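You operate a simulated robot arm through the tools that you are given. There is no shell and no other tool. Be economical: measure what you need, move in short steps, check, and stop when the job is done.

You run a simulated robot arm. Do the job below in one go: nothing can be reset, and whatever is moved stays where it is left.

TASK
Screw the grey cap on the open jar and stand it in the grey tray.
Fine: clamp it in the twist gauge while you screw, then open the clamp; use the empty pocket.

Only the result counts: the job must be done as asked and must still hold three seconds after the hand-in. Knocking over, shifting, dropping, spilling or breaking anything else fails it. A push-on lid holds only when it is set on centred and level and pressed home; a screw cap is set on level and turned clockwise until tight.

THE ROBOT
A 7-joint arm with a two-finger parallel gripper, fixed in place. Base frame: the origin is at the foot of the arm, x ahead of it, y to its left, z up; the work surface is at about z = 76. Readings come in cm, rad, newtons and seconds.
With the tool pointing down near the work surface it reaches from about 30 to 70 cm from the base axis. Its first joint turns from -1.152 to 1.152 rad. Payload 1.57 kg.
Tool frame: the origin (TCP) lies between the finger pads and is the grasp point; the fingertips stand 3 cm ahead of it; z points along the fingers, y is the line along which they close. The gripper opens to 11 cm. The fingers are 2.4 cm wide and 1.2 cm thick; the gripper's body (4.8 by 11.2 cm) begins 7.8 cm behind the TCP.
Orientation is told as [roll, pitch, yaw] about the base's x, y, z axes, in that order, counted from this pose: with the fingers straight down and closing along the base's y, the tool's x points along the base's -x, its y along +y and its z along -z.

THE INTERFACE
- The arm moves only by the tool jog_arm. Its argument "steps" is a list of rows, each a list of 3 entries, a list of its own where there are three numbers: the shift along the tool's x, y, z in units of 20 mm (1.0 is 20 mm), then the turn, a rotation vector about the tool's x, y, z in units of 6 degrees (1.0 is 6 degrees), then the gripper command, from -1 (fully open) to 1 (shut), values between in proportion. In form: [[[tx, ty, tz], [wx, wy, wz], gripper], ...]. A call has 1 to 12 rows; each row shifts and turns the commanded pose from where the row before left it, along the tool's axes as they then stand. A call with a number of a shift or a turn outside -1 to 1 is refused whole. Rows are played at 5 a second. More than 5 cm and 0.15 rad between two rows, or a gripper value outside its range, and nothing of the call is played. Where a pose cannot be reached the arm comes as near as it can. A force on the tool above 90 N (or 10 N above the force at the start of the call, whichever is more), or a blocked arm, ends the call early, and 0.2 s more pass. Each finger travels about 10.8 cm/s and halts on what it meets, pressing with about 28 N; the grip force reading is that of the motor and also rises with nothing between the fingers. The clock runs only during rows and for 0.2 s after the last one: add rows that do not move to give the fingers time. It gives the time, the measured TCP pose, the force on the tool (base axes), the opening and the grip force at its end, in the units of the frame above (readings bear some noise), with the torque about the TCP (base axes, N m) and any sound that the robot's microphone picked up, and new pictures: "pictures" is both (left out), scene, wrist or none.
- Cameras (640 x 400 px; columns grow to the right, rows downward): "scene" is fixed at [15, -38.3, 140.38]; the picture's right is [0.89, -0.45, 0.00], its down [-0.26, -0.51, -0.82] and it looks along [0.37, 0.73, -0.57] (base axes); focal length 315 px, centre (320, 200). "wrist" rides on the gripper at [7, 1.6, -14.1] in the tool frame; the picture's right is [-0.23, 0.97, 0.00], its down [-0.86, -0.20, -0.48] and it looks along [-0.47, -0.11, 0.88] (tool axes); focal length 222 px, centre (320, 200). There is no depth. A picture from a camera that has moved, and an enlarged one, comes with that camera's place and axes in the base frame and with its lens.
- enlarge(camera, box): a new picture of the part [left, top, right, bottom] of that camera's present view, enlarged. It takes no simulated time.
- sign_off(): hands the job in; it is judged then, once.

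Go step by step. Nothing tells you positions but the pictures and the camera data: compare them with the known pose of the tool, close in by small moves and look again before you grip or let go. The budget is 120 turns and 200 pictures, counting those below and the enlarged ones. Unless the task says otherwise, let go and move clear before handing in, and close with one line.

The tools are called as a command line: name --argument value ..., lists and objects as JSON in quotes. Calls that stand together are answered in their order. jog_arm: Moves the arm, as the interface text tells. Its arguments: {"type":"object","properties":{"steps":{"type":"array","items":{"type":"array"}},"pictures":{"type":"string","enum":["both","scene","wrist","none"]}},"required":["steps"]} The other tools are called the same way: enlarge (camera, box) takes an enlarged picture of a part of a camera's view; sign_off () hands the job in.

At the start:

```text
time_s: 0.0
tool_pos: [43.12, 9.57, 115.92]
ee_rot: [0.001, 0.0, 0.0]
force: [0.5, -0.1, -1.2]
wrist_torque: [0.03, -0.03, 0.02]
grip_width: 11.01
grasp_force: 0.2
```

scene: 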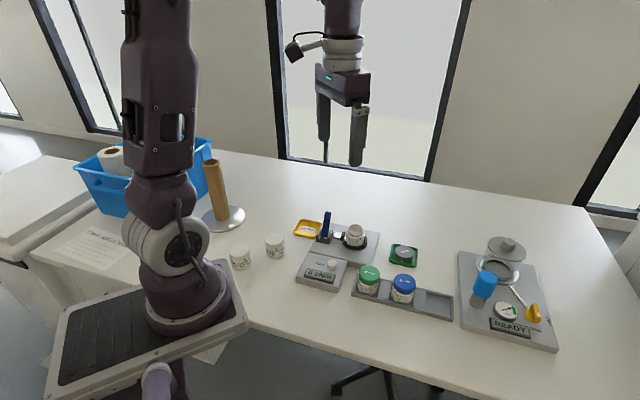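
wrist: 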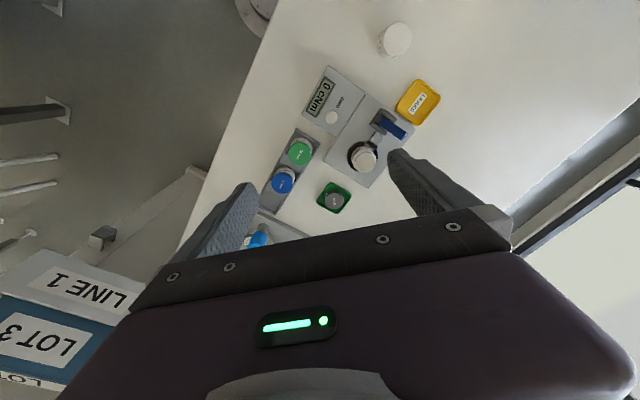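

I see a twist gauge with a jar in it, a grey cap on a green mat, and a grey tray with green and blue capped jars and an empty pocket. I'll look closer.

enlarge --camera "scene" --box '[280, 200, 460, 320]'

enlarge --camera "wrist" --box '[240, 20, 460, 240]'

enlarge --camera "scene" --box '[200, 200, 320, 280]'

```text
3.33 times, centred on (370, 260) of scene
camera zoom: at [15.0, -38.3, 140.38], right [0.89, -0.45, 0.0], down [-0.26, -0.51, -0.82], along [0.37, 0.73, -0.57], focal length 1050 px, centre (153, 0)
```

zoom: 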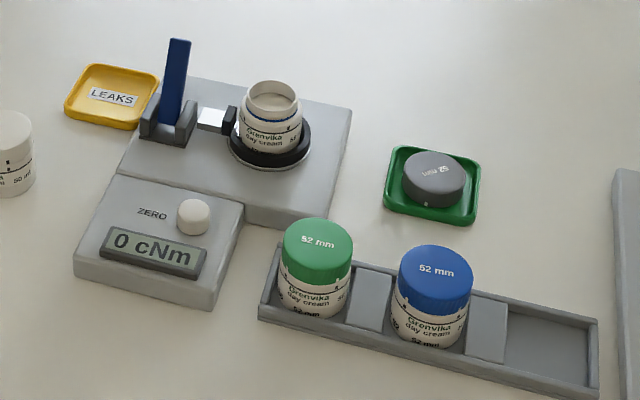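

```text
1.82 times, centred on (350, 130) of wrist
camera zoom: at [36.04, 11.26, 130.15], right [0.23, 0.97, 0.0], down [0.86, -0.2, 0.48], along [0.47, -0.11, -0.88], focal length 404 px, centre (266, 327)
```

zoom: 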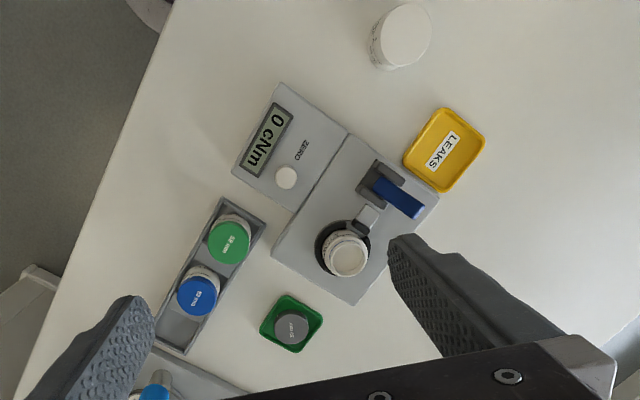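

```text
5.00 times, centred on (260, 240) of scene
camera zoom: at [15.0, -38.3, 140.38], right [0.89, -0.45, 0.0], down [-0.26, -0.51, -0.82], along [0.37, 0.73, -0.57], focal length 1576 px, centre (620, 0)
```

zoom: 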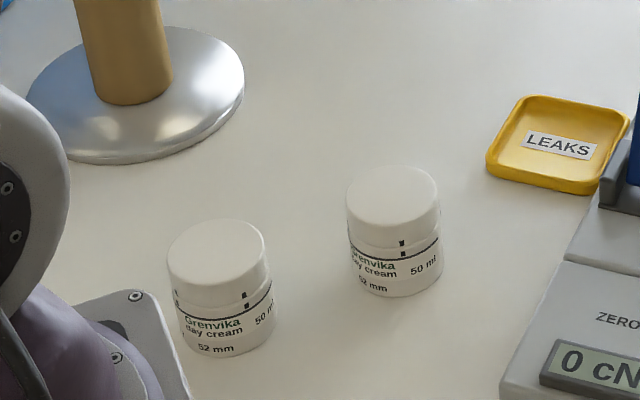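

The cap sits near (64, 7.5) on the green mat, the jar near (53, 16.5) in the gauge, and the blue lever stands near (46.7, 21). I'll move in closer with the wrist camera to see the state of the clamp.

jog_arm --steps '[[[0.2, 0.4, 1], [0, 0, 0], -1], [[0.2, 0.4, 1], [0, 0, 0], -1], [[0.2, 0.4, 1], [0, 0, 0], -1], [[0.2, 0.4, 1], [0, 0, 0], -1], [[0.2, 0.4, 1], [0, 0, 0], -1], [[0.2, 0.4, 1], [0, 0, 0], -1], [[0.2, 0.4, 1], [0, 0, 0], -1], [[0, 0, 0], [0, 0, 0], -1]]'

```text
time_s: 1.8
tool_pos: [40.33, 15.36, 101.91]
ee_rot: [0.001, 0.0, 0.002]
force: [-0.5, -0.4, 0.3]
wrist_torque: [-0.02, -0.01, -0.03]
grip_width: 10.99
grasp_force: 0.0
camera wrist: at [33.22, 16.9, 116.11], right [0.23, 0.97, 0.0], down [0.86, -0.2, 0.48], along [0.47, -0.11, -0.88], focal length 222 px, centre (320, 200)
```

scene: 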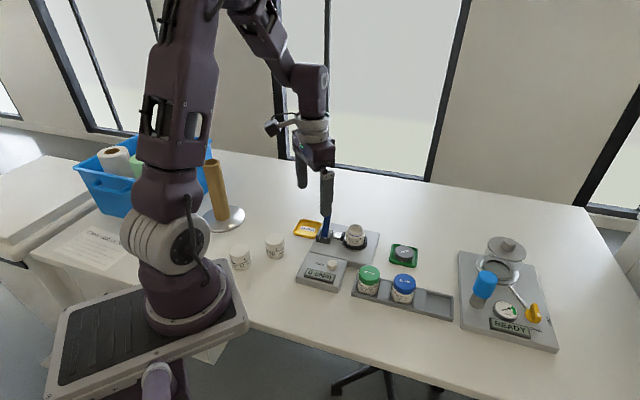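
wrist: 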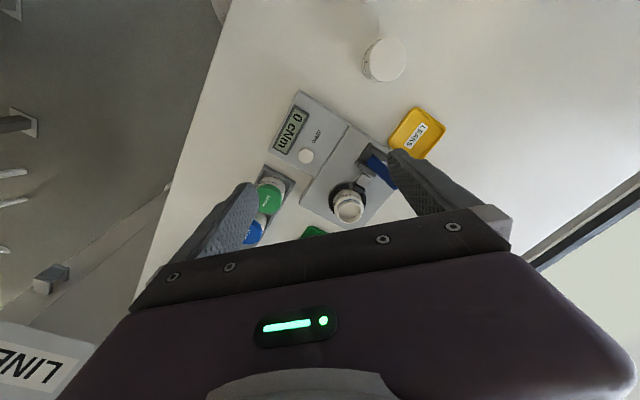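

enlarge --camera "wrist" --box '[260, 80, 440, 240]'

enlarge --camera "scene" --box '[300, 200, 390, 260]'

```text
2.50 times, centred on (350, 160) of wrist
camera zoom: at [33.22, 16.9, 116.11], right [0.23, 0.97, 0.0], down [0.86, -0.2, 0.48], along [0.47, -0.11, -0.88], focal length 555 px, centre (245, 300)
```

zoom: 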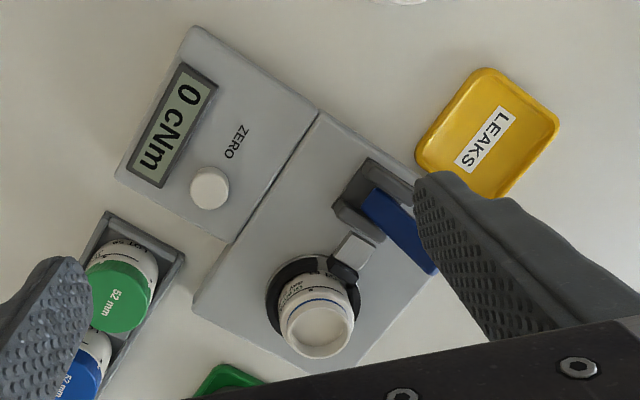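

```text
6.67 times, centred on (345, 230) of scene
camera zoom: at [15.0, -38.3, 140.38], right [0.89, -0.45, 0.0], down [-0.26, -0.51, -0.82], along [0.37, 0.73, -0.57], focal length 2101 px, centre (153, 0)
```

zoom: 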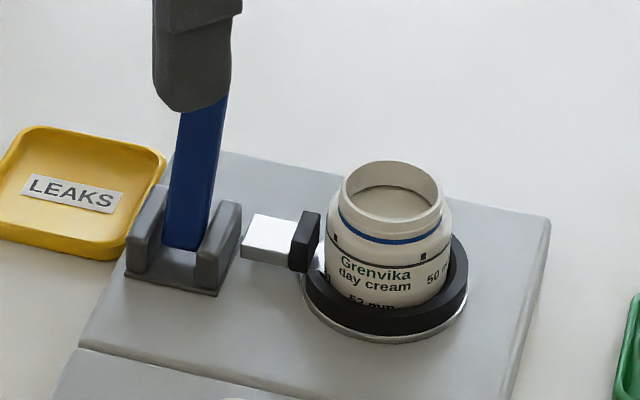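

The pad stands off the jar, so the clamp is open. The lever is upright, leaning slightly away along (+x, +y), and the gauge sits at about 45°. I'll close the fingers, go behind the lever and turn -45°.

jog_arm --steps '[[[-0.93, 0.93, 0], [0, 0, 0], 1], [[-0.93, 0.93, 0], [0, 0, 0], 1], [[-0.93, 0.93, 0], [0, 0, 0], 1], [[-0.93, 0.93, 0], [0, 0, 0], 1], [[-0.93, 0.93, 0], [0, 0, 0], 1], [[-0.93, 0.93, 0], [0, 0, 0], 1], [[0, 0, 0], [0, 0, 0], 1]]' --pictures "none"

jog_arm --steps '[[[0, 0, 0.3], [0, 0, -0.94], 1], [[0, 0, 0.3], [0, 0, -0.94], 1], [[0, 0, 0.3], [0, 0, -0.94], 1], [[0, 0, 0.3], [0, 0, -0.94], 1], [[0, 0, 0.3], [0, 0, -0.94], 1], [[0, 0, 0.3], [0, 0, -0.94], 1], [[0, 0, 0.3], [0, 0, -0.94], 1], [[0, 0, 0.3], [0, 0, -0.92], 1], [[0, 0, 0], [0, 0, 0], 1]]'

```text
time_s: 3.4
tool_pos: [51.51, 26.42, 102.0]
ee_rot: [0.0, -0.001, -0.001]
force: [-0.6, 0.1, -0.6]
wrist_torque: [-0.02, -0.01, 0.01]
grip_width: 0.01
grasp_force: 21.3
```

```text
time_s: 5.4
tool_pos: [51.45, 26.42, 97.17]
ee_rot: [0.001, 0.0, 0.787]
force: [-0.3, -0.1, -0.2]
wrist_torque: [-0.02, 0.02, -0.03]
grip_width: 0.02
grasp_force: 21.3
camera wrist: at [45.27, 22.59, 111.3], right [-0.53, 0.85, 0.0], down [0.75, 0.46, 0.48], along [0.41, 0.25, -0.88], focal length 222 px, centre (320, 200)
```

scene: 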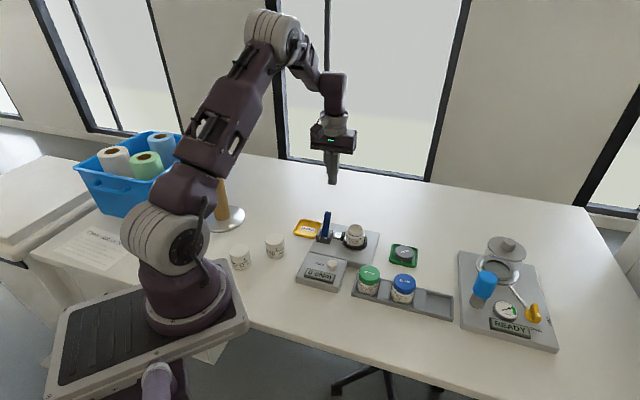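
wrist: 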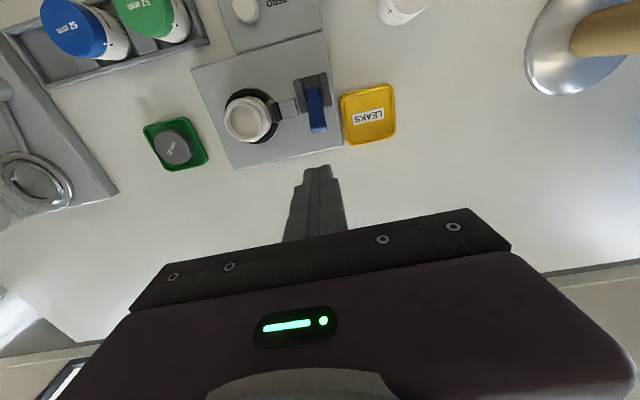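

The finger lines up with the lever from behind. I'll go down to fingertip height of about 84 and check.

jog_arm --steps '[[[0, 0, 0.85], [0, 0, 0], 1], [[0, 0, 0.85], [0, 0, 0], 1], [[0, 0, 0.85], [0, 0, 0], 1], [[0, 0, 0.85], [0, 0, 0], 1], [[0, 0, 0.85], [0, 0, 0], 1], [[0, 0, 0.85], [0, 0, 0], 1], [[0, 0, 0], [0, 0, 0], 1]]'

enlarge --camera "scene" --box '[300, 190, 390, 250]'

enlarge --camera "wrist" --box '[220, 80, 400, 200]'

```text
time_s: 7.0
tool_pos: [51.53, 26.43, 87.01]
ee_rot: [-0.001, 0.0, 0.784]
force: [0.7, 0.3, 0.1]
wrist_torque: [-0.03, 0.01, -0.03]
grip_width: 0.03
grasp_force: 21.2
camera wrist: at [45.32, 22.6, 101.14], right [-0.53, 0.85, 0.0], down [0.75, 0.46, 0.48], along [0.41, 0.25, -0.88], focal length 222 px, centre (320, 200)
```

scene: 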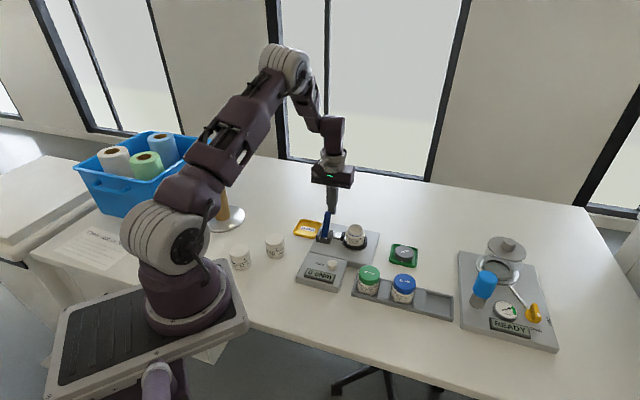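
wrist: 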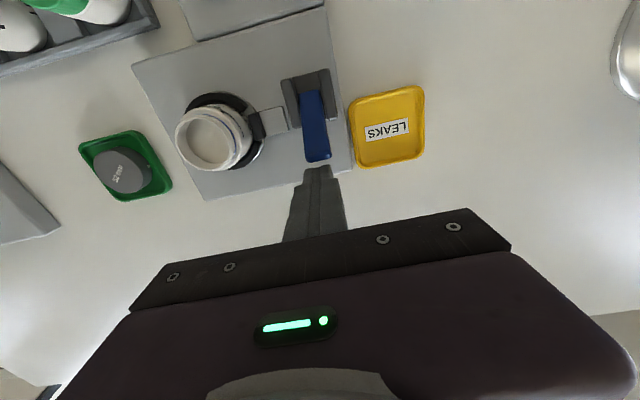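

```text
6.67 times, centred on (345, 220) of scene
camera zoom: at [15.0, -38.3, 140.38], right [0.89, -0.45, 0.0], down [-0.26, -0.51, -0.82], along [0.37, 0.73, -0.57], focal length 2101 px, centre (153, 67)
```

zoom: 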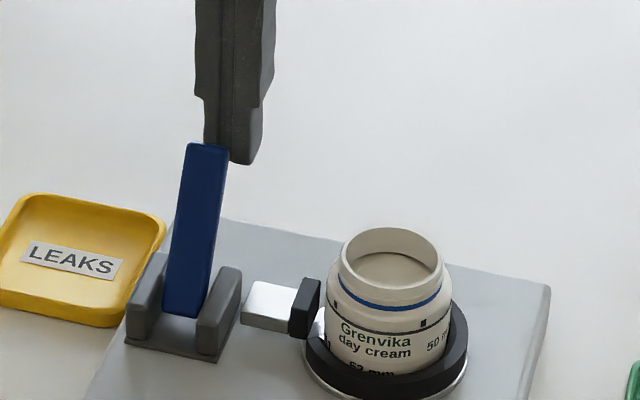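

```text
3.33 times, centred on (310, 140) of wrist
camera zoom: at [45.32, 22.6, 101.14], right [-0.53, 0.85, 0.0], down [0.75, 0.46, 0.48], along [0.41, 0.25, -0.88], focal length 740 px, centre (353, 400)
```

zoom: 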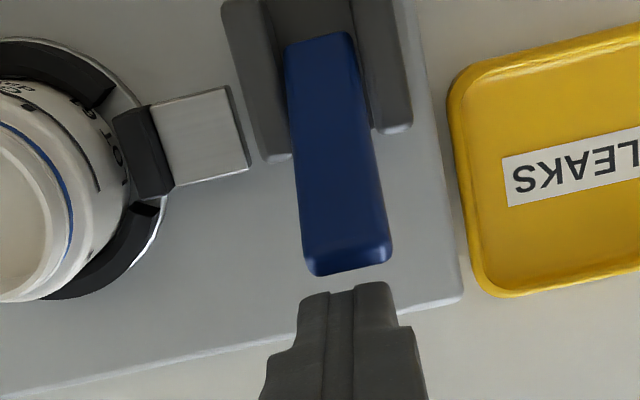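

The finger is behind the lever with about 1.5 cm of gap. I'll push along the tool's +x (towards the base) in small steps.

jog_arm --steps '[[[0.4, 0, 0], [0, 0, 0], 1], [[0.4, 0, 0], [0, 0, 0], 1], [[0.4, 0, 0], [0, 0, 0], 1], [[0.3, 0, 0], [0, 0, 0], 1], [[0, 0, 0], [0, 0, 0], 1]]' --pictures "none"

enlarge --camera "scene" --box '[300, 190, 390, 250]'

```text
time_s: 8.2
tool_pos: [49.34, 24.26, 87.06]
ee_rot: [0.0, -0.001, 0.787]
force: [0.6, 0.6, 0.2]
wrist_torque: [0.02, 0.01, -0.02]
grip_width: 0.01
grasp_force: 20.7
```

```text
6.67 times, centred on (345, 220) of scene
camera zoom: at [15.0, -38.3, 140.38], right [0.89, -0.45, 0.0], down [-0.26, -0.51, -0.82], along [0.37, 0.73, -0.57], focal length 2101 px, centre (153, 67)
```

zoom: 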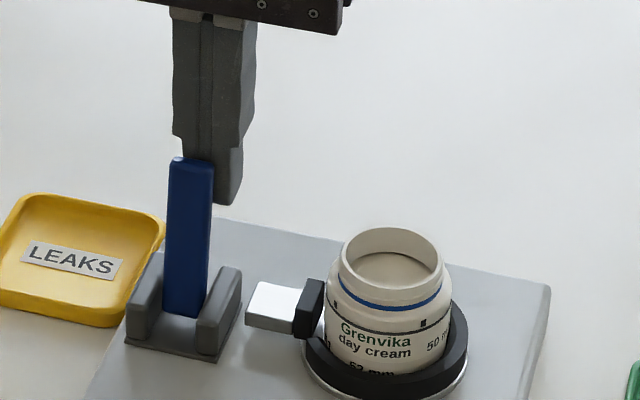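

The lever swings and the pad advances towards the jar, so this direction closes it. I'll continue.

jog_arm --steps '[[[0.4, 0, 0], [0, 0, 0], 1], [[0.4, 0, 0], [0, 0, 0], 1], [[0.4, 0, 0], [0, 0, 0], 1], [[0.4, 0, 0.1], [0, 0, 0], 1], [[0, 0, 0], [0, 0, 0], 1]]' --pictures "none"

enlarge --camera "scene" --box '[300, 190, 390, 250]'

enlarge --camera "wrist" --box '[180, 60, 400, 200]'

```text
time_s: 9.4
tool_pos: [47.28, 22.22, 86.85]
ee_rot: [0.001, -0.006, 0.786]
force: [9.4, 7.1, 3.6]
wrist_torque: [0.22, -0.19, 0.03]
grip_width: 0.0
grasp_force: 20.9
```

```text
6.67 times, centred on (345, 220) of scene
camera zoom: at [15.02, -38.29, 140.38], right [0.89, -0.45, 0.0], down [-0.26, -0.51, -0.82], along [0.37, 0.73, -0.57], focal length 2101 px, centre (153, 67)
```

zoom: 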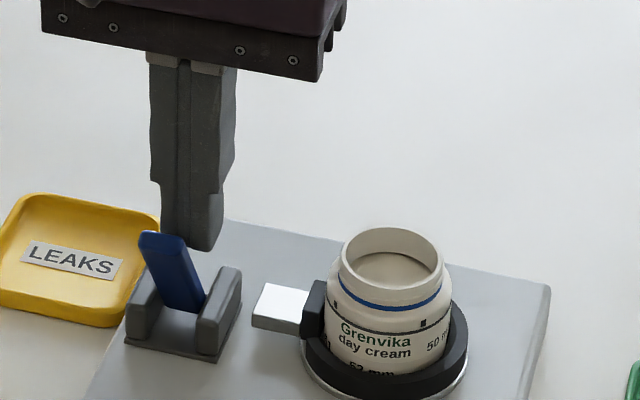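

```text
2.86 times, centred on (290, 130) of wrist
camera zoom: at [40.99, 18.26, 101.0], right [-0.53, 0.85, 0.0], down [0.74, 0.46, 0.48], along [0.41, 0.26, -0.88], focal length 635 px, centre (406, 400)
```

zoom: 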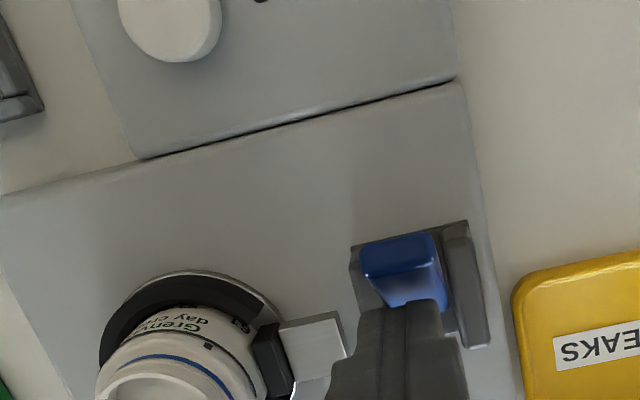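

The pad is at the jar and the force is rising. I'll push a bit further to seat the clamp.

jog_arm --steps '[[[0.3, 0, 0.1], [0, 0, 0], 1], [[0.3, 0, 0.15], [0, 0, 0], 1], [[0.3, 0, 0.15], [0, 0, 0], 1], [[0, 0, 0], [0, 0, 0], 1]]' --pictures "none"

enlarge --camera "scene" --box '[300, 190, 390, 250]'

```text
time_s: 10.1
tool_pos: [47.14, 22.09, 86.87]
ee_rot: [-0.005, -0.046, 0.79]
force: [4.3, 5.4, 5.7]
wrist_torque: [0.18, 0.0, 0.0]
grip_width: 0.0
grasp_force: 20.8
stopped in row 3: the force on the tool passed its limit at 95 N (the readings are from after the stop); the commanded pose is now the measured one
```

```text
6.67 times, centred on (345, 220) of scene
camera zoom: at [15.0, -38.3, 140.38], right [0.89, -0.45, 0.0], down [-0.26, -0.51, -0.82], along [0.37, 0.73, -0.57], focal length 2101 px, centre (153, 67)
```

zoom: 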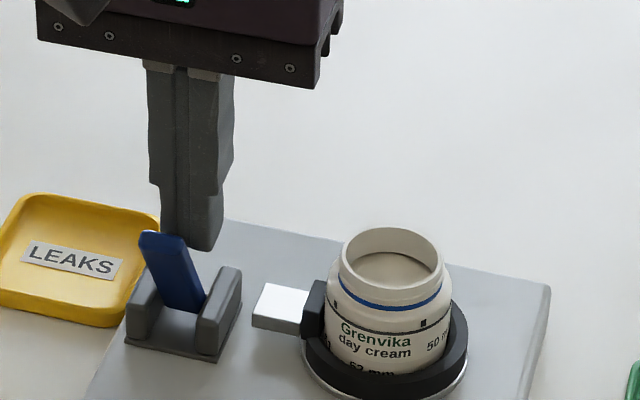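

It reached a hard stop, with the pad tight on the jar. I'll back off and check that the lever stays.

jog_arm --steps '[[[-0.5, 0, 0], [0, 0, 0], 1], [[-0.5, 0, -0.3], [0, 0, 0], 1], [[0, 0, -1], [0, 0, 0], 1], [[0, 0, -1], [0, 0, 0], 1], [[0, 0, -1], [0, 0, 0], 1], [[0, 0, -1], [0, 0, 0], 1], [[0, 0, -1], [0, 0, 0], 1], [[0, 0, 0], [0, 0, 0], 1]]'

enlarge --camera "scene" --box '[300, 190, 435, 280]'

enlarge --camera "wrist" --box '[130, 60, 350, 200]'

```text
time_s: 11.9
tool_pos: [48.11, 23.02, 97.54]
ee_rot: [-0.004, -0.041, 0.788]
force: [-0.6, 0.9, -0.3]
wrist_torque: [0.01, -0.03, -0.01]
grip_width: 0.0
grasp_force: 21.6
camera wrist: at [41.54, 18.84, 111.42], right [-0.53, 0.85, 0.01], down [0.73, 0.45, 0.51], along [0.43, 0.28, -0.86], focal length 222 px, centre (320, 200)
```

scene: 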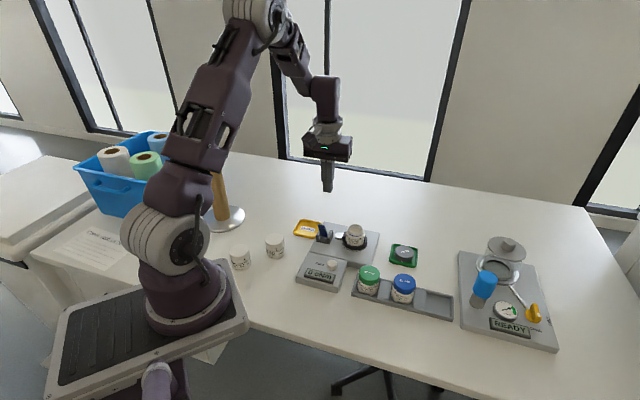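
wrist: 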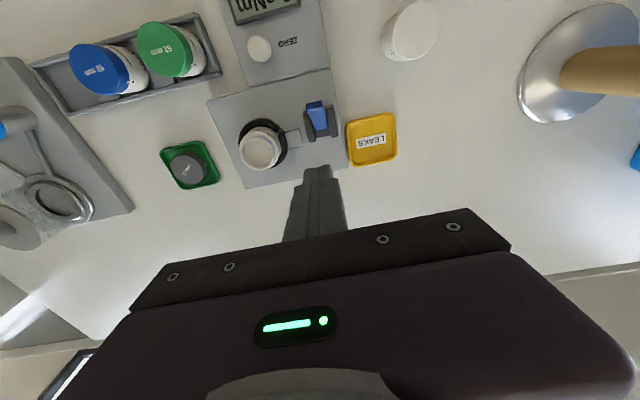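

```text
4.44 times, centred on (368, 235) of scene
camera zoom: at [15.0, -38.3, 140.38], right [0.89, -0.45, 0.0], down [-0.26, -0.51, -0.82], along [0.37, 0.73, -0.57], focal length 1400 px, centre (109, 44)
```

zoom: 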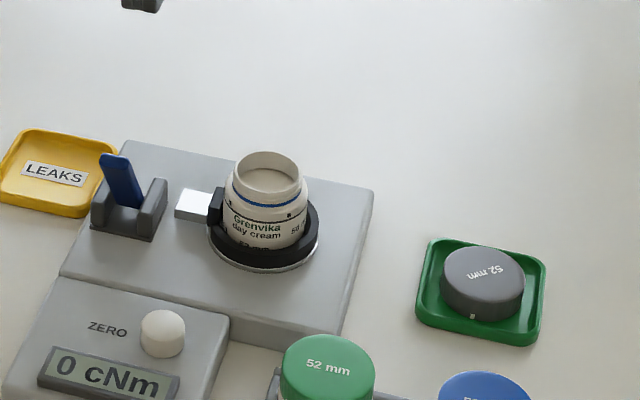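

```text
2.86 times, centred on (240, 130) of wrist
camera zoom: at [41.54, 18.84, 111.42], right [-0.53, 0.85, 0.01], down [0.73, 0.45, 0.51], along [0.43, 0.28, -0.86], focal length 635 px, centre (549, 400)
```

zoom: 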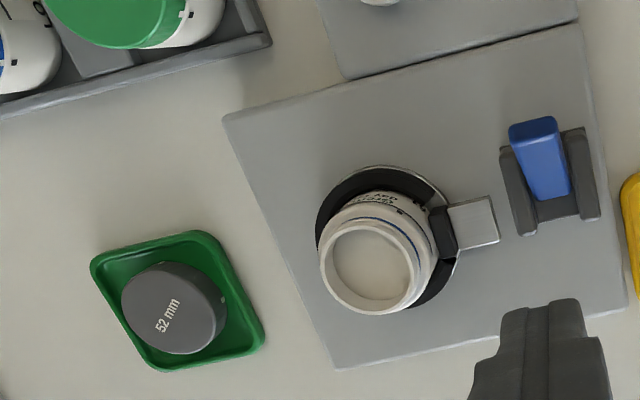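

The clamp holds. Next is the cap: I'll level the tool, travel above it and open the fingers.

jog_arm --steps '[[[0, 0, 0], [0.03, 0.39, 0], 1], [[-0.05, -1, 0], [0, 0, 0], 1], [[-0.05, -1, 0], [0, 0, 0], 1], [[-0.05, -1, 0], [0, 0, 0], 1], [[-0.05, -1, 0], [0, 0, 0], 1], [[-0.05, -1, 0], [0, 0, 0], 1], [[-0.05, -1, 0], [0, 0, 0], 0], [[-0.05, -1, 0], [0, 0, 0], 0], [[-0.05, -1, 0], [0, 0, 0], 0], [[-0.05, -1, 0], [0, 0, 0], 0], [[-0.05, -1, 0], [0, 0, 0], 0], [[-0.03, -1, 0], [0, 0, 0], 0]]' --pictures "none"

jog_arm --steps '[[[0, 0, 0.7], [0, 0, 0], 0.2], [[0, 0, 0.7], [0, 0, 0], 0.2], [[0, 0, 0.7], [0, 0, 0], 0.2], [[0, 0, 0], [0, 0, 0], 0.2]]'

enlarge --camera "wrist" --box '[220, 80, 420, 220]'

enlarge --camera "scene" --box '[360, 210, 450, 270]'

```text
time_s: 14.5
tool_pos: [64.51, 8.29, 97.64]
ee_rot: [-0.005, -0.002, 0.789]
force: [0.3, -0.2, 0.9]
wrist_torque: [-0.01, 0.0, -0.02]
grip_width: 5.49
grasp_force: 0.0
```

```text
time_s: 15.5
tool_pos: [64.54, 8.36, 93.4]
ee_rot: [-0.007, 0.0, 0.789]
force: [0.2, 1.3, -0.1]
wrist_torque: [-0.01, -0.03, 0.0]
grip_width: 4.43
grasp_force: 0.0
camera wrist: at [58.25, 4.57, 107.56], right [-0.53, 0.85, -0.01], down [0.74, 0.47, 0.48], along [0.41, 0.25, -0.88], focal length 222 px, centre (320, 200)
```

scene: 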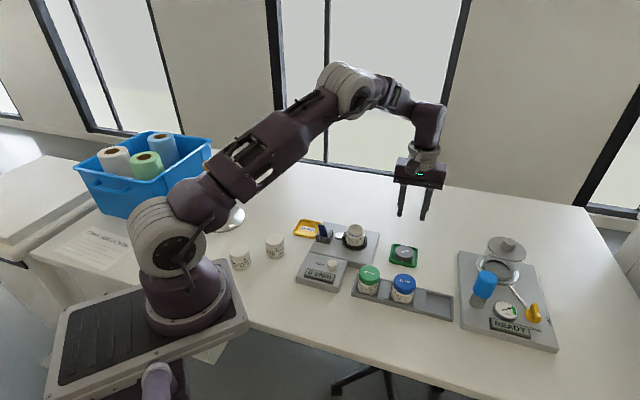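
wrist: 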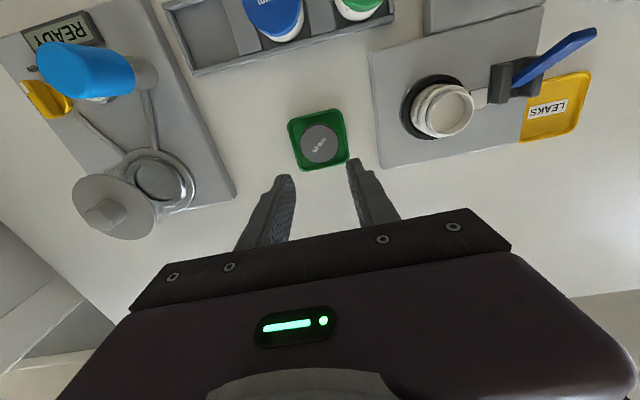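

```text
2.86 times, centred on (320, 150) of wrist
camera zoom: at [58.25, 4.57, 107.56], right [-0.53, 0.85, -0.01], down [0.74, 0.47, 0.48], along [0.41, 0.25, -0.88], focal length 635 px, centre (320, 343)
```

zoom: 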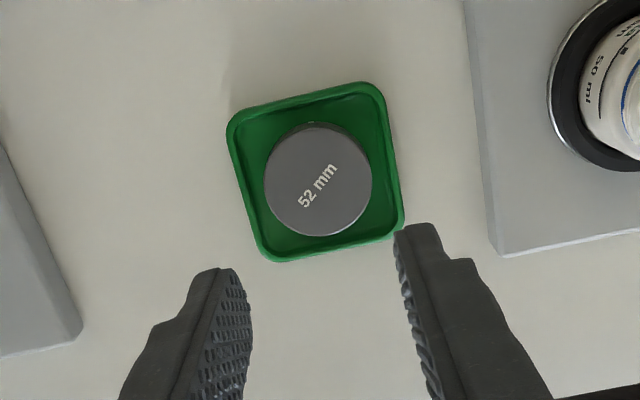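

```text
6.67 times, centred on (405, 240) of scene
camera zoom: at [15.0, -38.3, 140.38], right [0.89, -0.45, 0.0], down [-0.26, -0.51, -0.82], along [0.37, 0.73, -0.57], focal length 2101 px, centre (-247, -67)
```

zoom: 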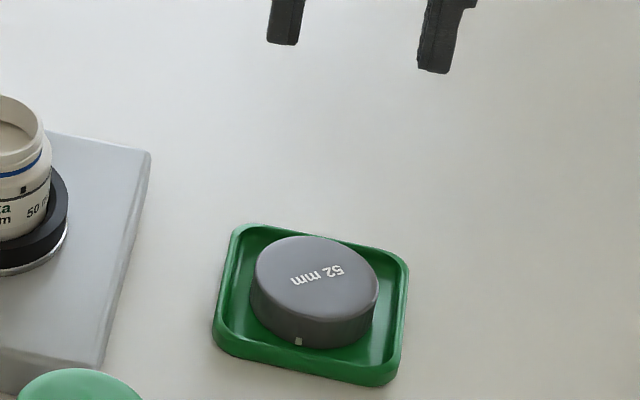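

The cap centre is at about (64.7, 8.3) with its top near z 78.6, right under the tool. I'll open to 6.6 cm and descend part way.

jog_arm --steps '[[[-0.03, -0.05, 0.8], [0, 0, 0], -0.2], [[0, 0, 0.8], [0, 0, 0], -0.2], [[0, 0, 0.8], [0, 0, 0], -0.2], [[0, 0, 0.8], [0, 0, 0], -0.2], [[0, 0, 0.8], [0, 0, 0], -0.2], [[0, 0, 0.8], [0, 0, 0], -0.2], [[0, 0, 0.5], [0, 0, 0], -0.2], [[0, 0, 0], [0, 0, 0], -0.2]]'

enlarge --camera "wrist" --box '[220, 110, 420, 250]'

enlarge --camera "scene" --box '[360, 210, 450, 270]'

```text
time_s: 17.3
tool_pos: [64.71, 8.26, 82.8]
ee_rot: [-0.007, 0.001, 0.788]
force: [0.3, -0.6, -0.5]
wrist_torque: [0.01, 0.0, 0.01]
grip_width: 6.56
grasp_force: 0.0
camera wrist: at [58.44, 4.46, 96.95], right [-0.53, 0.85, -0.01], down [0.74, 0.47, 0.48], along [0.41, 0.25, -0.88], focal length 222 px, centre (320, 200)
```

scene: 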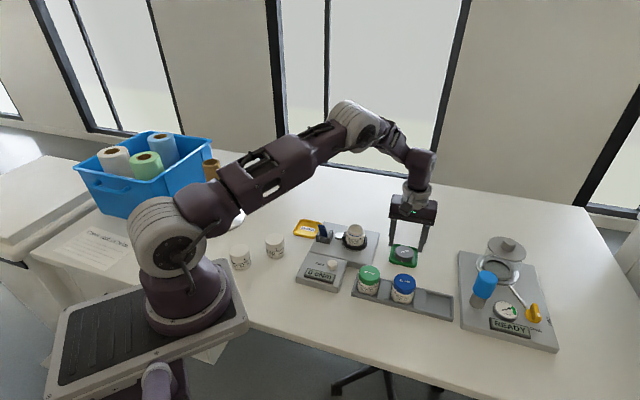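
wrist: 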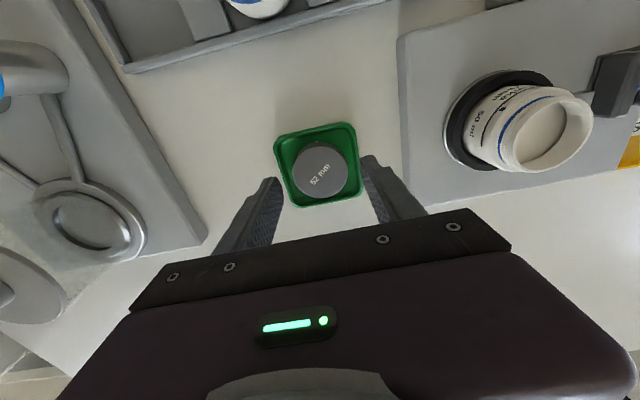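

```text
2.86 times, centred on (320, 180) of wrist
camera zoom: at [58.44, 4.46, 96.95], right [-0.53, 0.85, -0.01], down [0.74, 0.47, 0.48], along [0.41, 0.25, -0.88], focal length 635 px, centre (320, 257)
```

zoom: 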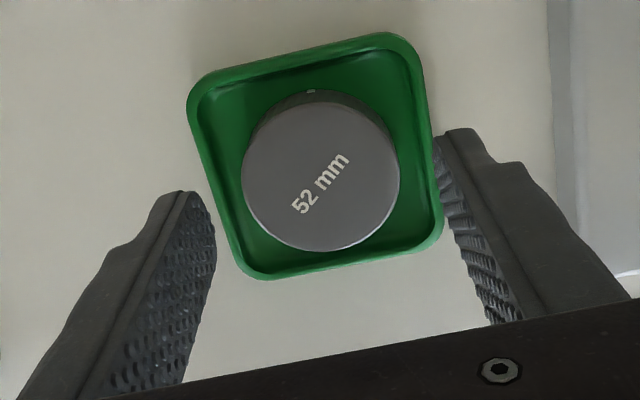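

```text
6.67 times, centred on (405, 240) of scene
camera zoom: at [15.0, -38.3, 140.38], right [0.89, -0.45, 0.0], down [-0.26, -0.51, -0.82], along [0.37, 0.73, -0.57], focal length 2101 px, centre (-247, -67)
```

zoom: 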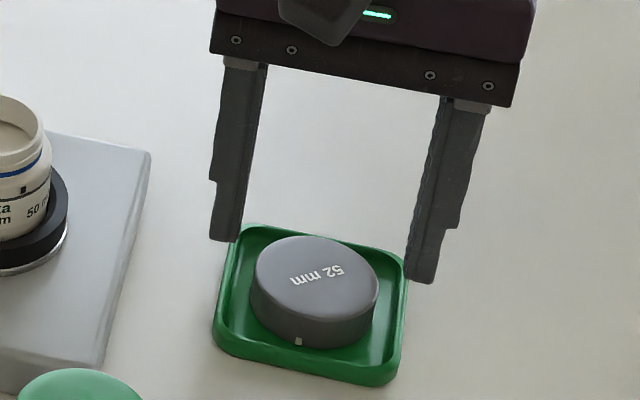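

The cap is centred between the fingers. I'll lower to a fingertip height of about 77.5.

jog_arm --steps '[[[0, 0, 0.5], [0, 0, 0], -0.2], [[0, 0, 0.35], [0, 0, 0], -0.2], [[0, 0, 0.25], [0, 0, 0], -0.2], [[0, 0, 0], [0, 0, 0], -0.2]]' --pictures "none"

enlarge --camera "scene" --box '[360, 210, 450, 270]'

```text
time_s: 18.3
tool_pos: [64.65, 8.15, 80.6]
ee_rot: [-0.008, 0.0, 0.788]
force: [0.6, -0.5, 0.0]
wrist_torque: [-0.05, 0.0, 0.0]
grip_width: 6.62
grasp_force: 0.0
```

```text
6.67 times, centred on (405, 240) of scene
camera zoom: at [15.0, -38.3, 140.38], right [0.89, -0.45, 0.0], down [-0.26, -0.51, -0.82], along [0.37, 0.73, -0.57], focal length 2101 px, centre (-247, -67)
```

zoom: 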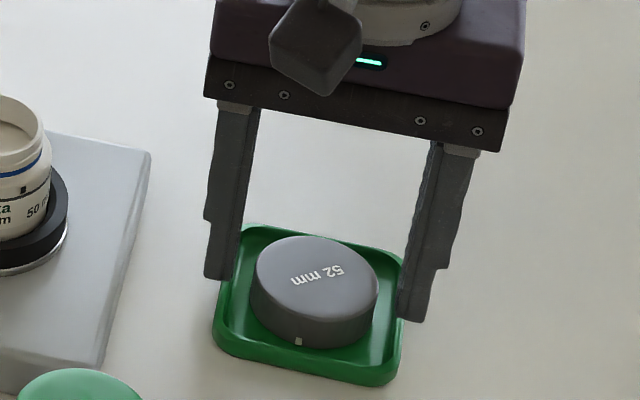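

The fingers straddle the cap just above the rim. I'll grip it now.

jog_arm --steps '[[[0, 0, 0], [0, 0, 0], 1], [[0, 0, 0], [0, 0, 0], 1], [[0, 0, 0], [0, 0, 0], 1]]' --pictures "none"

jog_arm --steps '[[[0, 0, -0.3], [0, 0, 0], 1], [[0, 0, -0.7], [0, 0, 0], 1], [[0, 0, -1], [0, 0, 0], 1], [[0, 0, -1], [0, 0, 0], 1], [[0, 0, -1], [0, 0, 0], 1], [[0, 0, -1], [0, 0, 0], 1], [[0, 0, -1], [0, 0, 0], 1], [[0, 0, -1], [0, 0, 0], 1], [[0, 0, 0], [0, 0, 0], 1]]'

enlarge --camera "wrist" --box '[220, 110, 420, 250]'

enlarge --camera "scene" --box '[360, 150, 465, 220]'

```text
time_s: 19.1
tool_pos: [64.76, 8.3, 80.66]
ee_rot: [-0.006, 0.001, 0.79]
force: [-0.1, -0.2, 0.2]
wrist_torque: [0.0, 0.03, 0.02]
grip_width: 4.94
grasp_force: 27.7
```

```text
time_s: 21.1
tool_pos: [64.66, 8.4, 94.69]
ee_rot: [-0.008, -0.001, 0.788]
force: [0.0, 0.0, -0.3]
wrist_torque: [0.01, -0.03, -0.02]
grip_width: 4.94
grasp_force: 28.0
camera wrist: at [58.44, 4.54, 108.8], right [-0.53, 0.85, -0.01], down [0.74, 0.47, 0.48], along [0.41, 0.25, -0.88], focal length 222 px, centre (320, 200)
```

scene: 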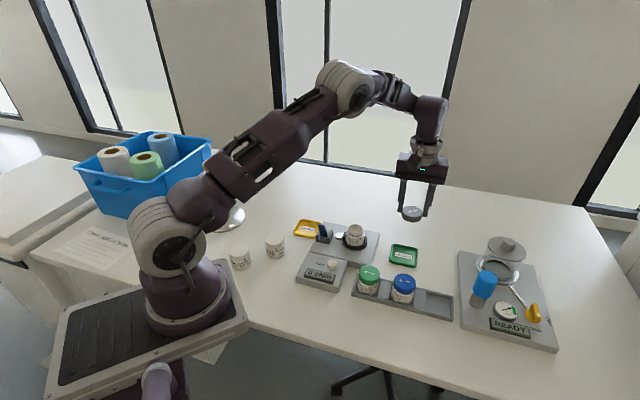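
wrist: 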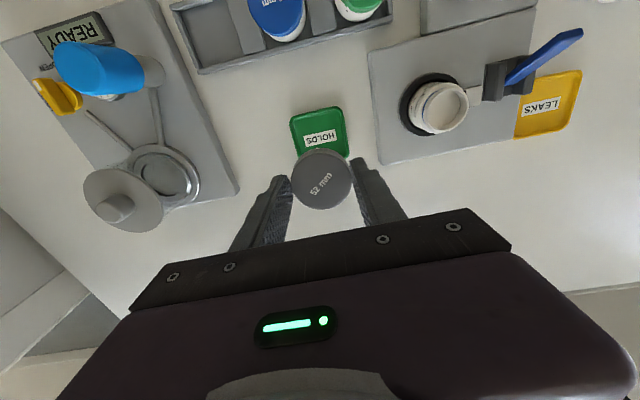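

```text
2.86 times, centred on (320, 180) of wrist
camera zoom: at [58.44, 4.54, 108.8], right [-0.53, 0.85, -0.01], down [0.74, 0.47, 0.48], along [0.41, 0.25, -0.88], focal length 635 px, centre (320, 257)
```

zoom: 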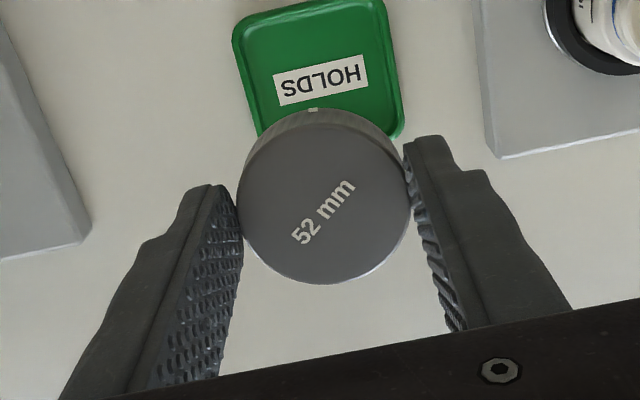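

```text
5.71 times, centred on (412, 185) of scene
camera zoom: at [15.0, -38.3, 140.38], right [0.89, -0.45, 0.0], down [-0.26, -0.51, -0.82], along [0.37, 0.73, -0.57], focal length 1800 px, centre (-209, 286)
```

zoom: 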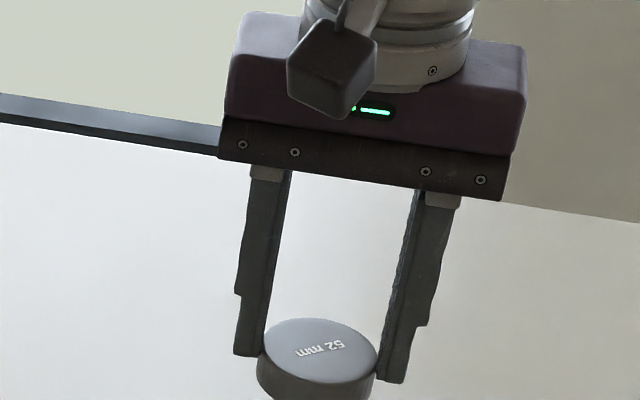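

I hold the cap level, gripped at 4.94 cm. I'll carry it above the jar and refine the alignment.

jog_arm --steps '[[[0.177, 0.99, 0], [0, 0, 0], 1], [[0.177, 0.99, 0], [0, 0, 0], 1], [[0.177, 0.99, 0], [0, 0, 0], 1], [[0.177, 0.99, 0], [0, 0, 0], 1], [[0.177, 0.99, 0], [0, 0, 0], 1], [[0.177, 0.99, 0], [0, 0, 0], 1], [[0.177, 0.99, 0], [0, 0, 0], 1], [[0, 0, 0], [0, 0, 0], 1]]'

enlarge --camera "wrist" --box '[220, 80, 420, 220]'

enlarge --camera "scene" --box '[300, 190, 405, 260]'

```text
time_s: 22.9
tool_pos: [52.9, 16.29, 94.54]
ee_rot: [-0.009, 0.0, 0.79]
force: [0.7, 0.0, 0.1]
wrist_torque: [0.01, -0.01, -0.02]
grip_width: 4.93
grasp_force: 28.2
camera wrist: at [46.76, 12.54, 108.71], right [-0.53, 0.85, -0.01], down [0.74, 0.47, 0.48], along [0.41, 0.25, -0.88], focal length 222 px, centre (320, 200)
```

scene: 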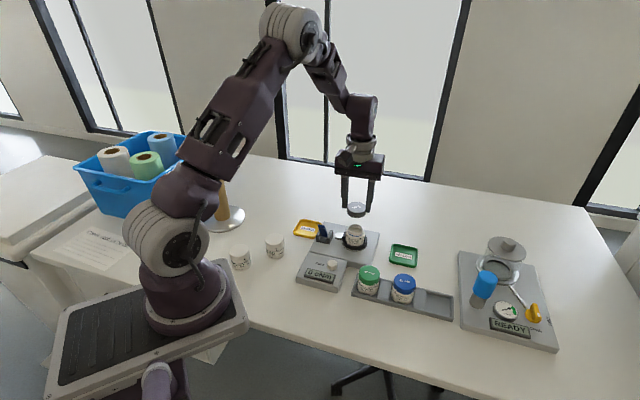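
wrist: 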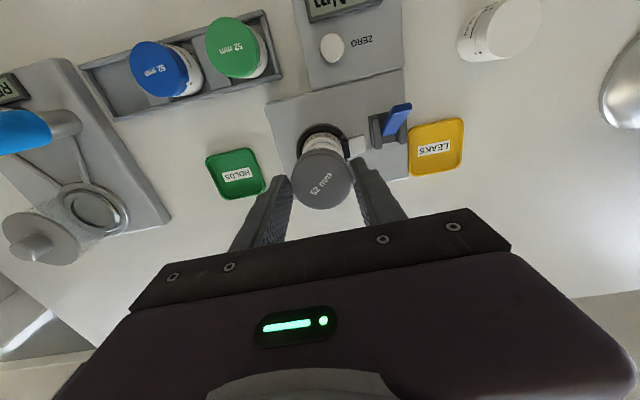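

```text
2.86 times, centred on (320, 150) of wrist
camera zoom: at [46.76, 12.54, 108.71], right [-0.53, 0.85, -0.01], down [0.74, 0.47, 0.48], along [0.41, 0.25, -0.88], focal length 635 px, centre (320, 343)
```

zoom: 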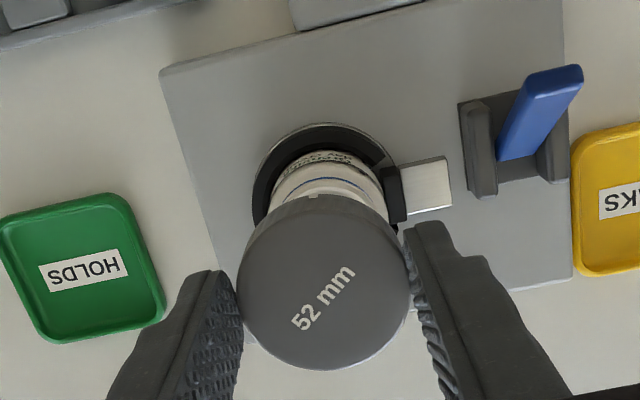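

```text
5.71 times, centred on (352, 225) of scene
camera zoom: at [15.0, -38.3, 140.38], right [0.89, -0.45, 0.0], down [-0.26, -0.51, -0.82], along [0.37, 0.73, -0.57], focal length 1800 px, centre (134, 57)
```

zoom: 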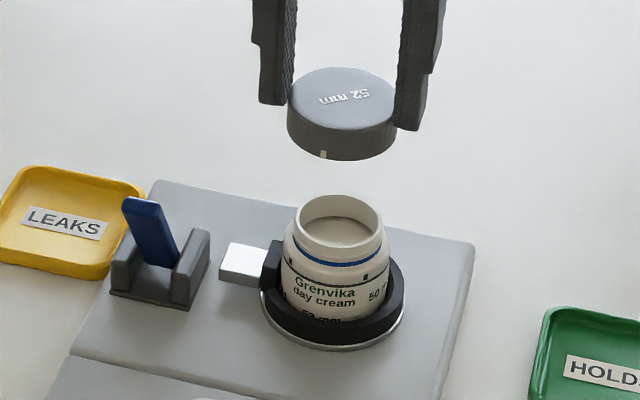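

The jar looks about 0.95 cm further along +x/+y than the tool, with its rim at z ≈ 84.5. I'll shift and lower to about 1.5 cm above it, then recheck.

jog_arm --steps '[[[-0.24, 0, 0.2], [0, 0, 0], 1], [[-0.24, 0, 0.5], [0, 0, 0], 1], [[0, 0, 0.5], [0, 0, 0], 1], [[0, 0, 0.5], [0, 0, 0], 1], [[0, 0, 0.5], [0, 0, 0], 1], [[0, 0, 0], [0, 0, 0], 1]]' --pictures "none"

enlarge --camera "wrist" --box '[220, 80, 420, 220]'

enlarge --camera "scene" --box '[315, 200, 390, 250]'

```text
time_s: 24.3
tool_pos: [53.79, 17.03, 90.2]
ee_rot: [-0.007, 0.0, 0.788]
force: [0.2, 0.1, -0.1]
wrist_torque: [-0.04, 0.02, 0.0]
grip_width: 4.93
grasp_force: 27.9
```

```text
2.86 times, centred on (320, 150) of wrist
camera zoom: at [47.57, 13.14, 104.32], right [-0.53, 0.85, -0.01], down [0.74, 0.47, 0.48], along [0.41, 0.25, -0.88], focal length 635 px, centre (320, 343)
```

zoom: 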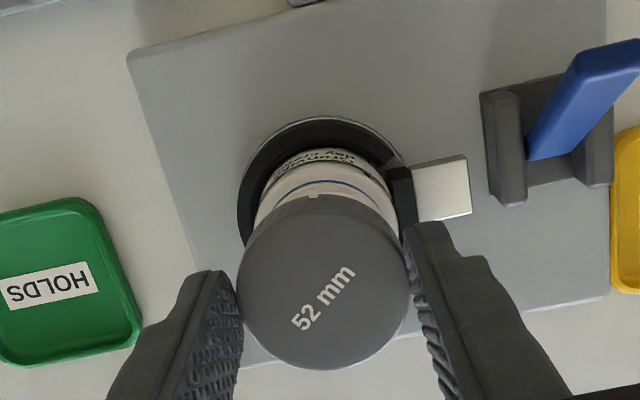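

```text
8.00 times, centred on (352, 225) of scene
camera zoom: at [15.0, -38.3, 140.38], right [0.89, -0.45, 0.0], down [-0.26, -0.51, -0.82], along [0.37, 0.73, -0.57], focal length 2521 px, centre (60, 0)
```

zoom: 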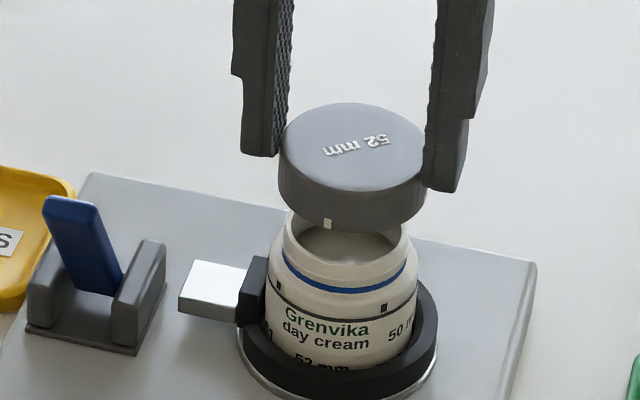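

The cap is well centred over the neck in both views. I'll lower in small steps until it touches.

jog_arm --steps '[[[0, 0, 0.4], [0, 0, 0], 1], [[0, 0, 0.4], [0, 0, 0], 1], [[0, 0, 0.2], [0, 0, 0], 1], [[0, 0, 0], [0, 0, 0], 1]]' --pictures "none"

enlarge --camera "scene" --box '[315, 200, 390, 250]'

```text
time_s: 25.3
tool_pos: [53.8, 17.04, 88.1]
ee_rot: [-0.007, 0.001, 0.789]
force: [0.0, 0.0, 0.0]
wrist_torque: [0.0, 0.03, -0.01]
grip_width: 4.95
grasp_force: 27.9
```

```text
8.00 times, centred on (352, 225) of scene
camera zoom: at [15.0, -38.3, 140.38], right [0.89, -0.45, 0.0], down [-0.26, -0.51, -0.82], along [0.37, 0.73, -0.57], focal length 2521 px, centre (60, 0)
```

zoom: 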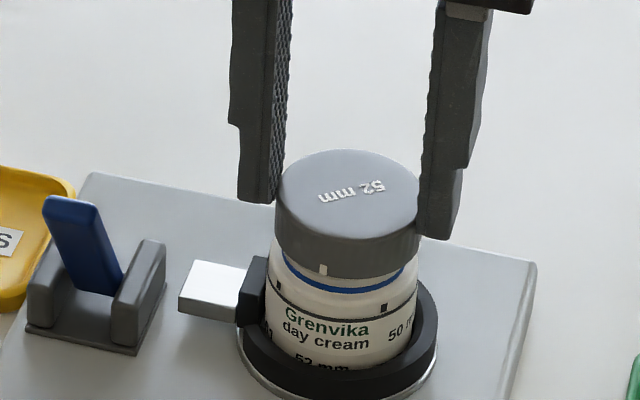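

jog_arm --steps '[[[0, 0, 0.1], [0, 0, 0], 1], [[0, 0, 0.1], [0, 0, 0], 1], [[0, 0, 0], [0, 0, 0], 1]]' --pictures "none"

enlarge --camera "scene" --box '[315, 200, 390, 250]'

```text
time_s: 26.1
tool_pos: [53.87, 16.99, 87.73]
ee_rot: [-0.007, -0.001, 0.79]
force: [-0.2, -0.2, 0.1]
wrist_torque: [-0.01, -0.04, 0.03]
grip_width: 4.94
grasp_force: 28.3
```

```text
8.00 times, centred on (352, 225) of scene
camera zoom: at [15.0, -38.3, 140.38], right [0.89, -0.45, 0.0], down [-0.26, -0.51, -0.82], along [0.37, 0.73, -0.57], focal length 2521 px, centre (60, 0)
```

zoom: 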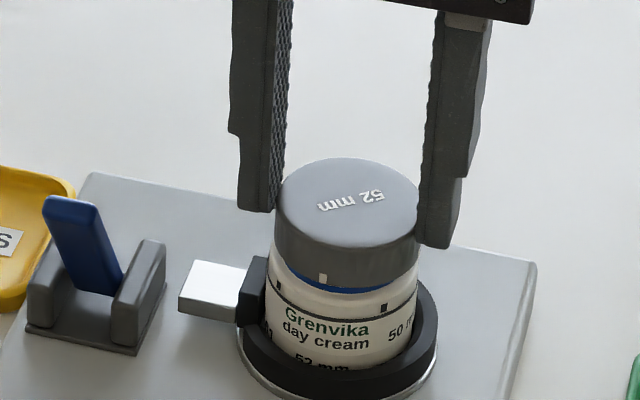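

jog_arm --steps '[[[0, 0, 0.08], [0, 0, 0], 1], [[0, 0, 0.07], [0, 0, 0], 1], [[0, 0, 0], [0, 0, 0], 1]]' --pictures "none"

enlarge --camera "scene" --box '[315, 200, 390, 250]'

```text
time_s: 26.9
tool_pos: [53.78, 16.92, 87.41]
ee_rot: [-0.006, 0.0, 0.791]
force: [-5.3, 3.1, 1.3]
wrist_torque: [0.16, 0.21, 0.05]
grip_width: 4.95
grasp_force: 27.7
```

```text
8.00 times, centred on (352, 225) of scene
camera zoom: at [14.99, -38.3, 140.38], right [0.89, -0.45, 0.0], down [-0.26, -0.51, -0.82], along [0.37, 0.73, -0.57], focal length 2521 px, centre (60, 0)
```

zoom: 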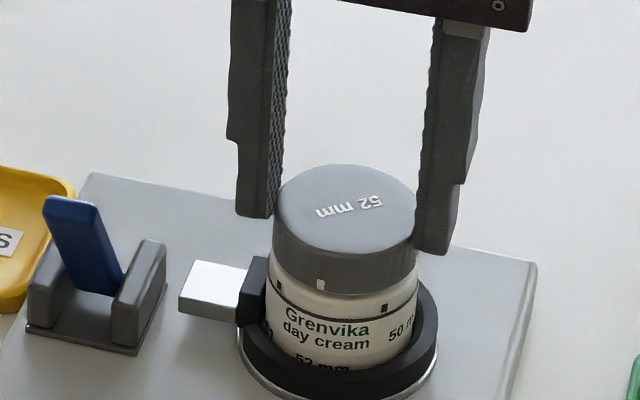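

It touches, with a small sideways force towards -x/+y. I'll ease the tool 1 mm that way.

jog_arm --steps '[[[0, 0.05, 0], [0, 0, 0], 1], [[0, 0, 0], [0, 0, 0], 1]]' --pictures "none"

jog_arm --steps '[[[0, 0.02, 0.03], [0, 0, 0], 1], [[0, 0, 0], [0, 0, 0], 1]]' --pictures "none"

```text
time_s: 27.5
tool_pos: [53.74, 16.96, 87.52]
ee_rot: [-0.007, 0.0, 0.788]
force: [-1.3, 1.8, 0.1]
wrist_torque: [0.01, 0.04, 0.02]
grip_width: 4.95
grasp_force: 27.6
```

```text
time_s: 28.1
tool_pos: [53.83, 17.06, 87.44]
ee_rot: [-0.007, 0.0, 0.788]
force: [2.3, -3.0, 4.1]
wrist_torque: [-0.13, -0.15, -0.01]
grip_width: 4.94
grasp_force: 28.0
```

The cap rests on the thread (Fz ≈ 4 N). I'll start turning clockwise with a slight downward feed.

jog_arm --steps '[[[0, -0.015, 0.01], [0, 0, 1], 1], [[0, 0, 0.005], [0, 0, 1], 1], [[0, 0, 0.005], [0, 0, 1], 1], [[0, 0, 0.005], [0, 0, 1], 1], [[0, 0, 0.005], [0, 0, 1], 1], [[0, 0, 0], [0, 0, 0], 1]]' --pictures "none"

enlarge --camera "scene" --box '[285, 195, 405, 295]'

```text
time_s: 29.5
tool_pos: [53.59, 17.21, 87.43]
ee_rot: [-0.004, -0.004, 0.266]
force: [-8.1, 11.5, 7.2]
wrist_torque: [0.41, 0.38, 0.05]
grip_width: 4.96
grasp_force: 27.7
```

```text
4.00 times, centred on (345, 245) of scene
camera zoom: at [14.98, -38.28, 140.39], right [0.89, -0.45, 0.0], down [-0.26, -0.51, -0.82], along [0.37, 0.73, -0.57], focal length 1260 px, centre (220, 20)
```

zoom: 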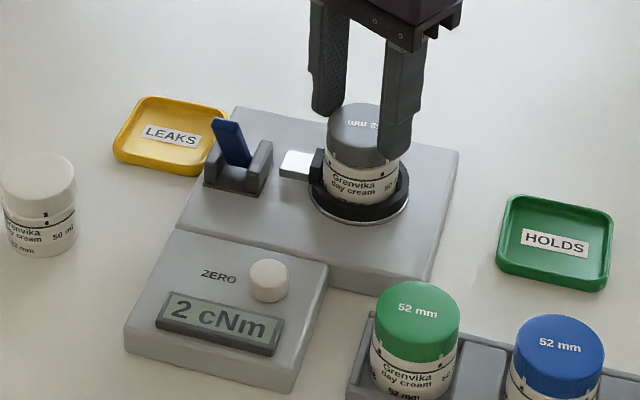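

It has turned 30° with 2 cNm, with some sideways load of about 14 N. I'll relieve it.

jog_arm --steps '[[[0.03, 0.07, 0], [0, 0, 0], 1], [[0, 0, 0], [0, 0, 0], 1]]' --pictures "none"

```text
time_s: 30.1
tool_pos: [53.56, 17.11, 87.52]
ee_rot: [-0.005, -0.003, 0.266]
force: [-2.8, 8.2, 4.8]
wrist_torque: [0.33, 0.2, 0.02]
grip_width: 4.94
grasp_force: 27.9
```

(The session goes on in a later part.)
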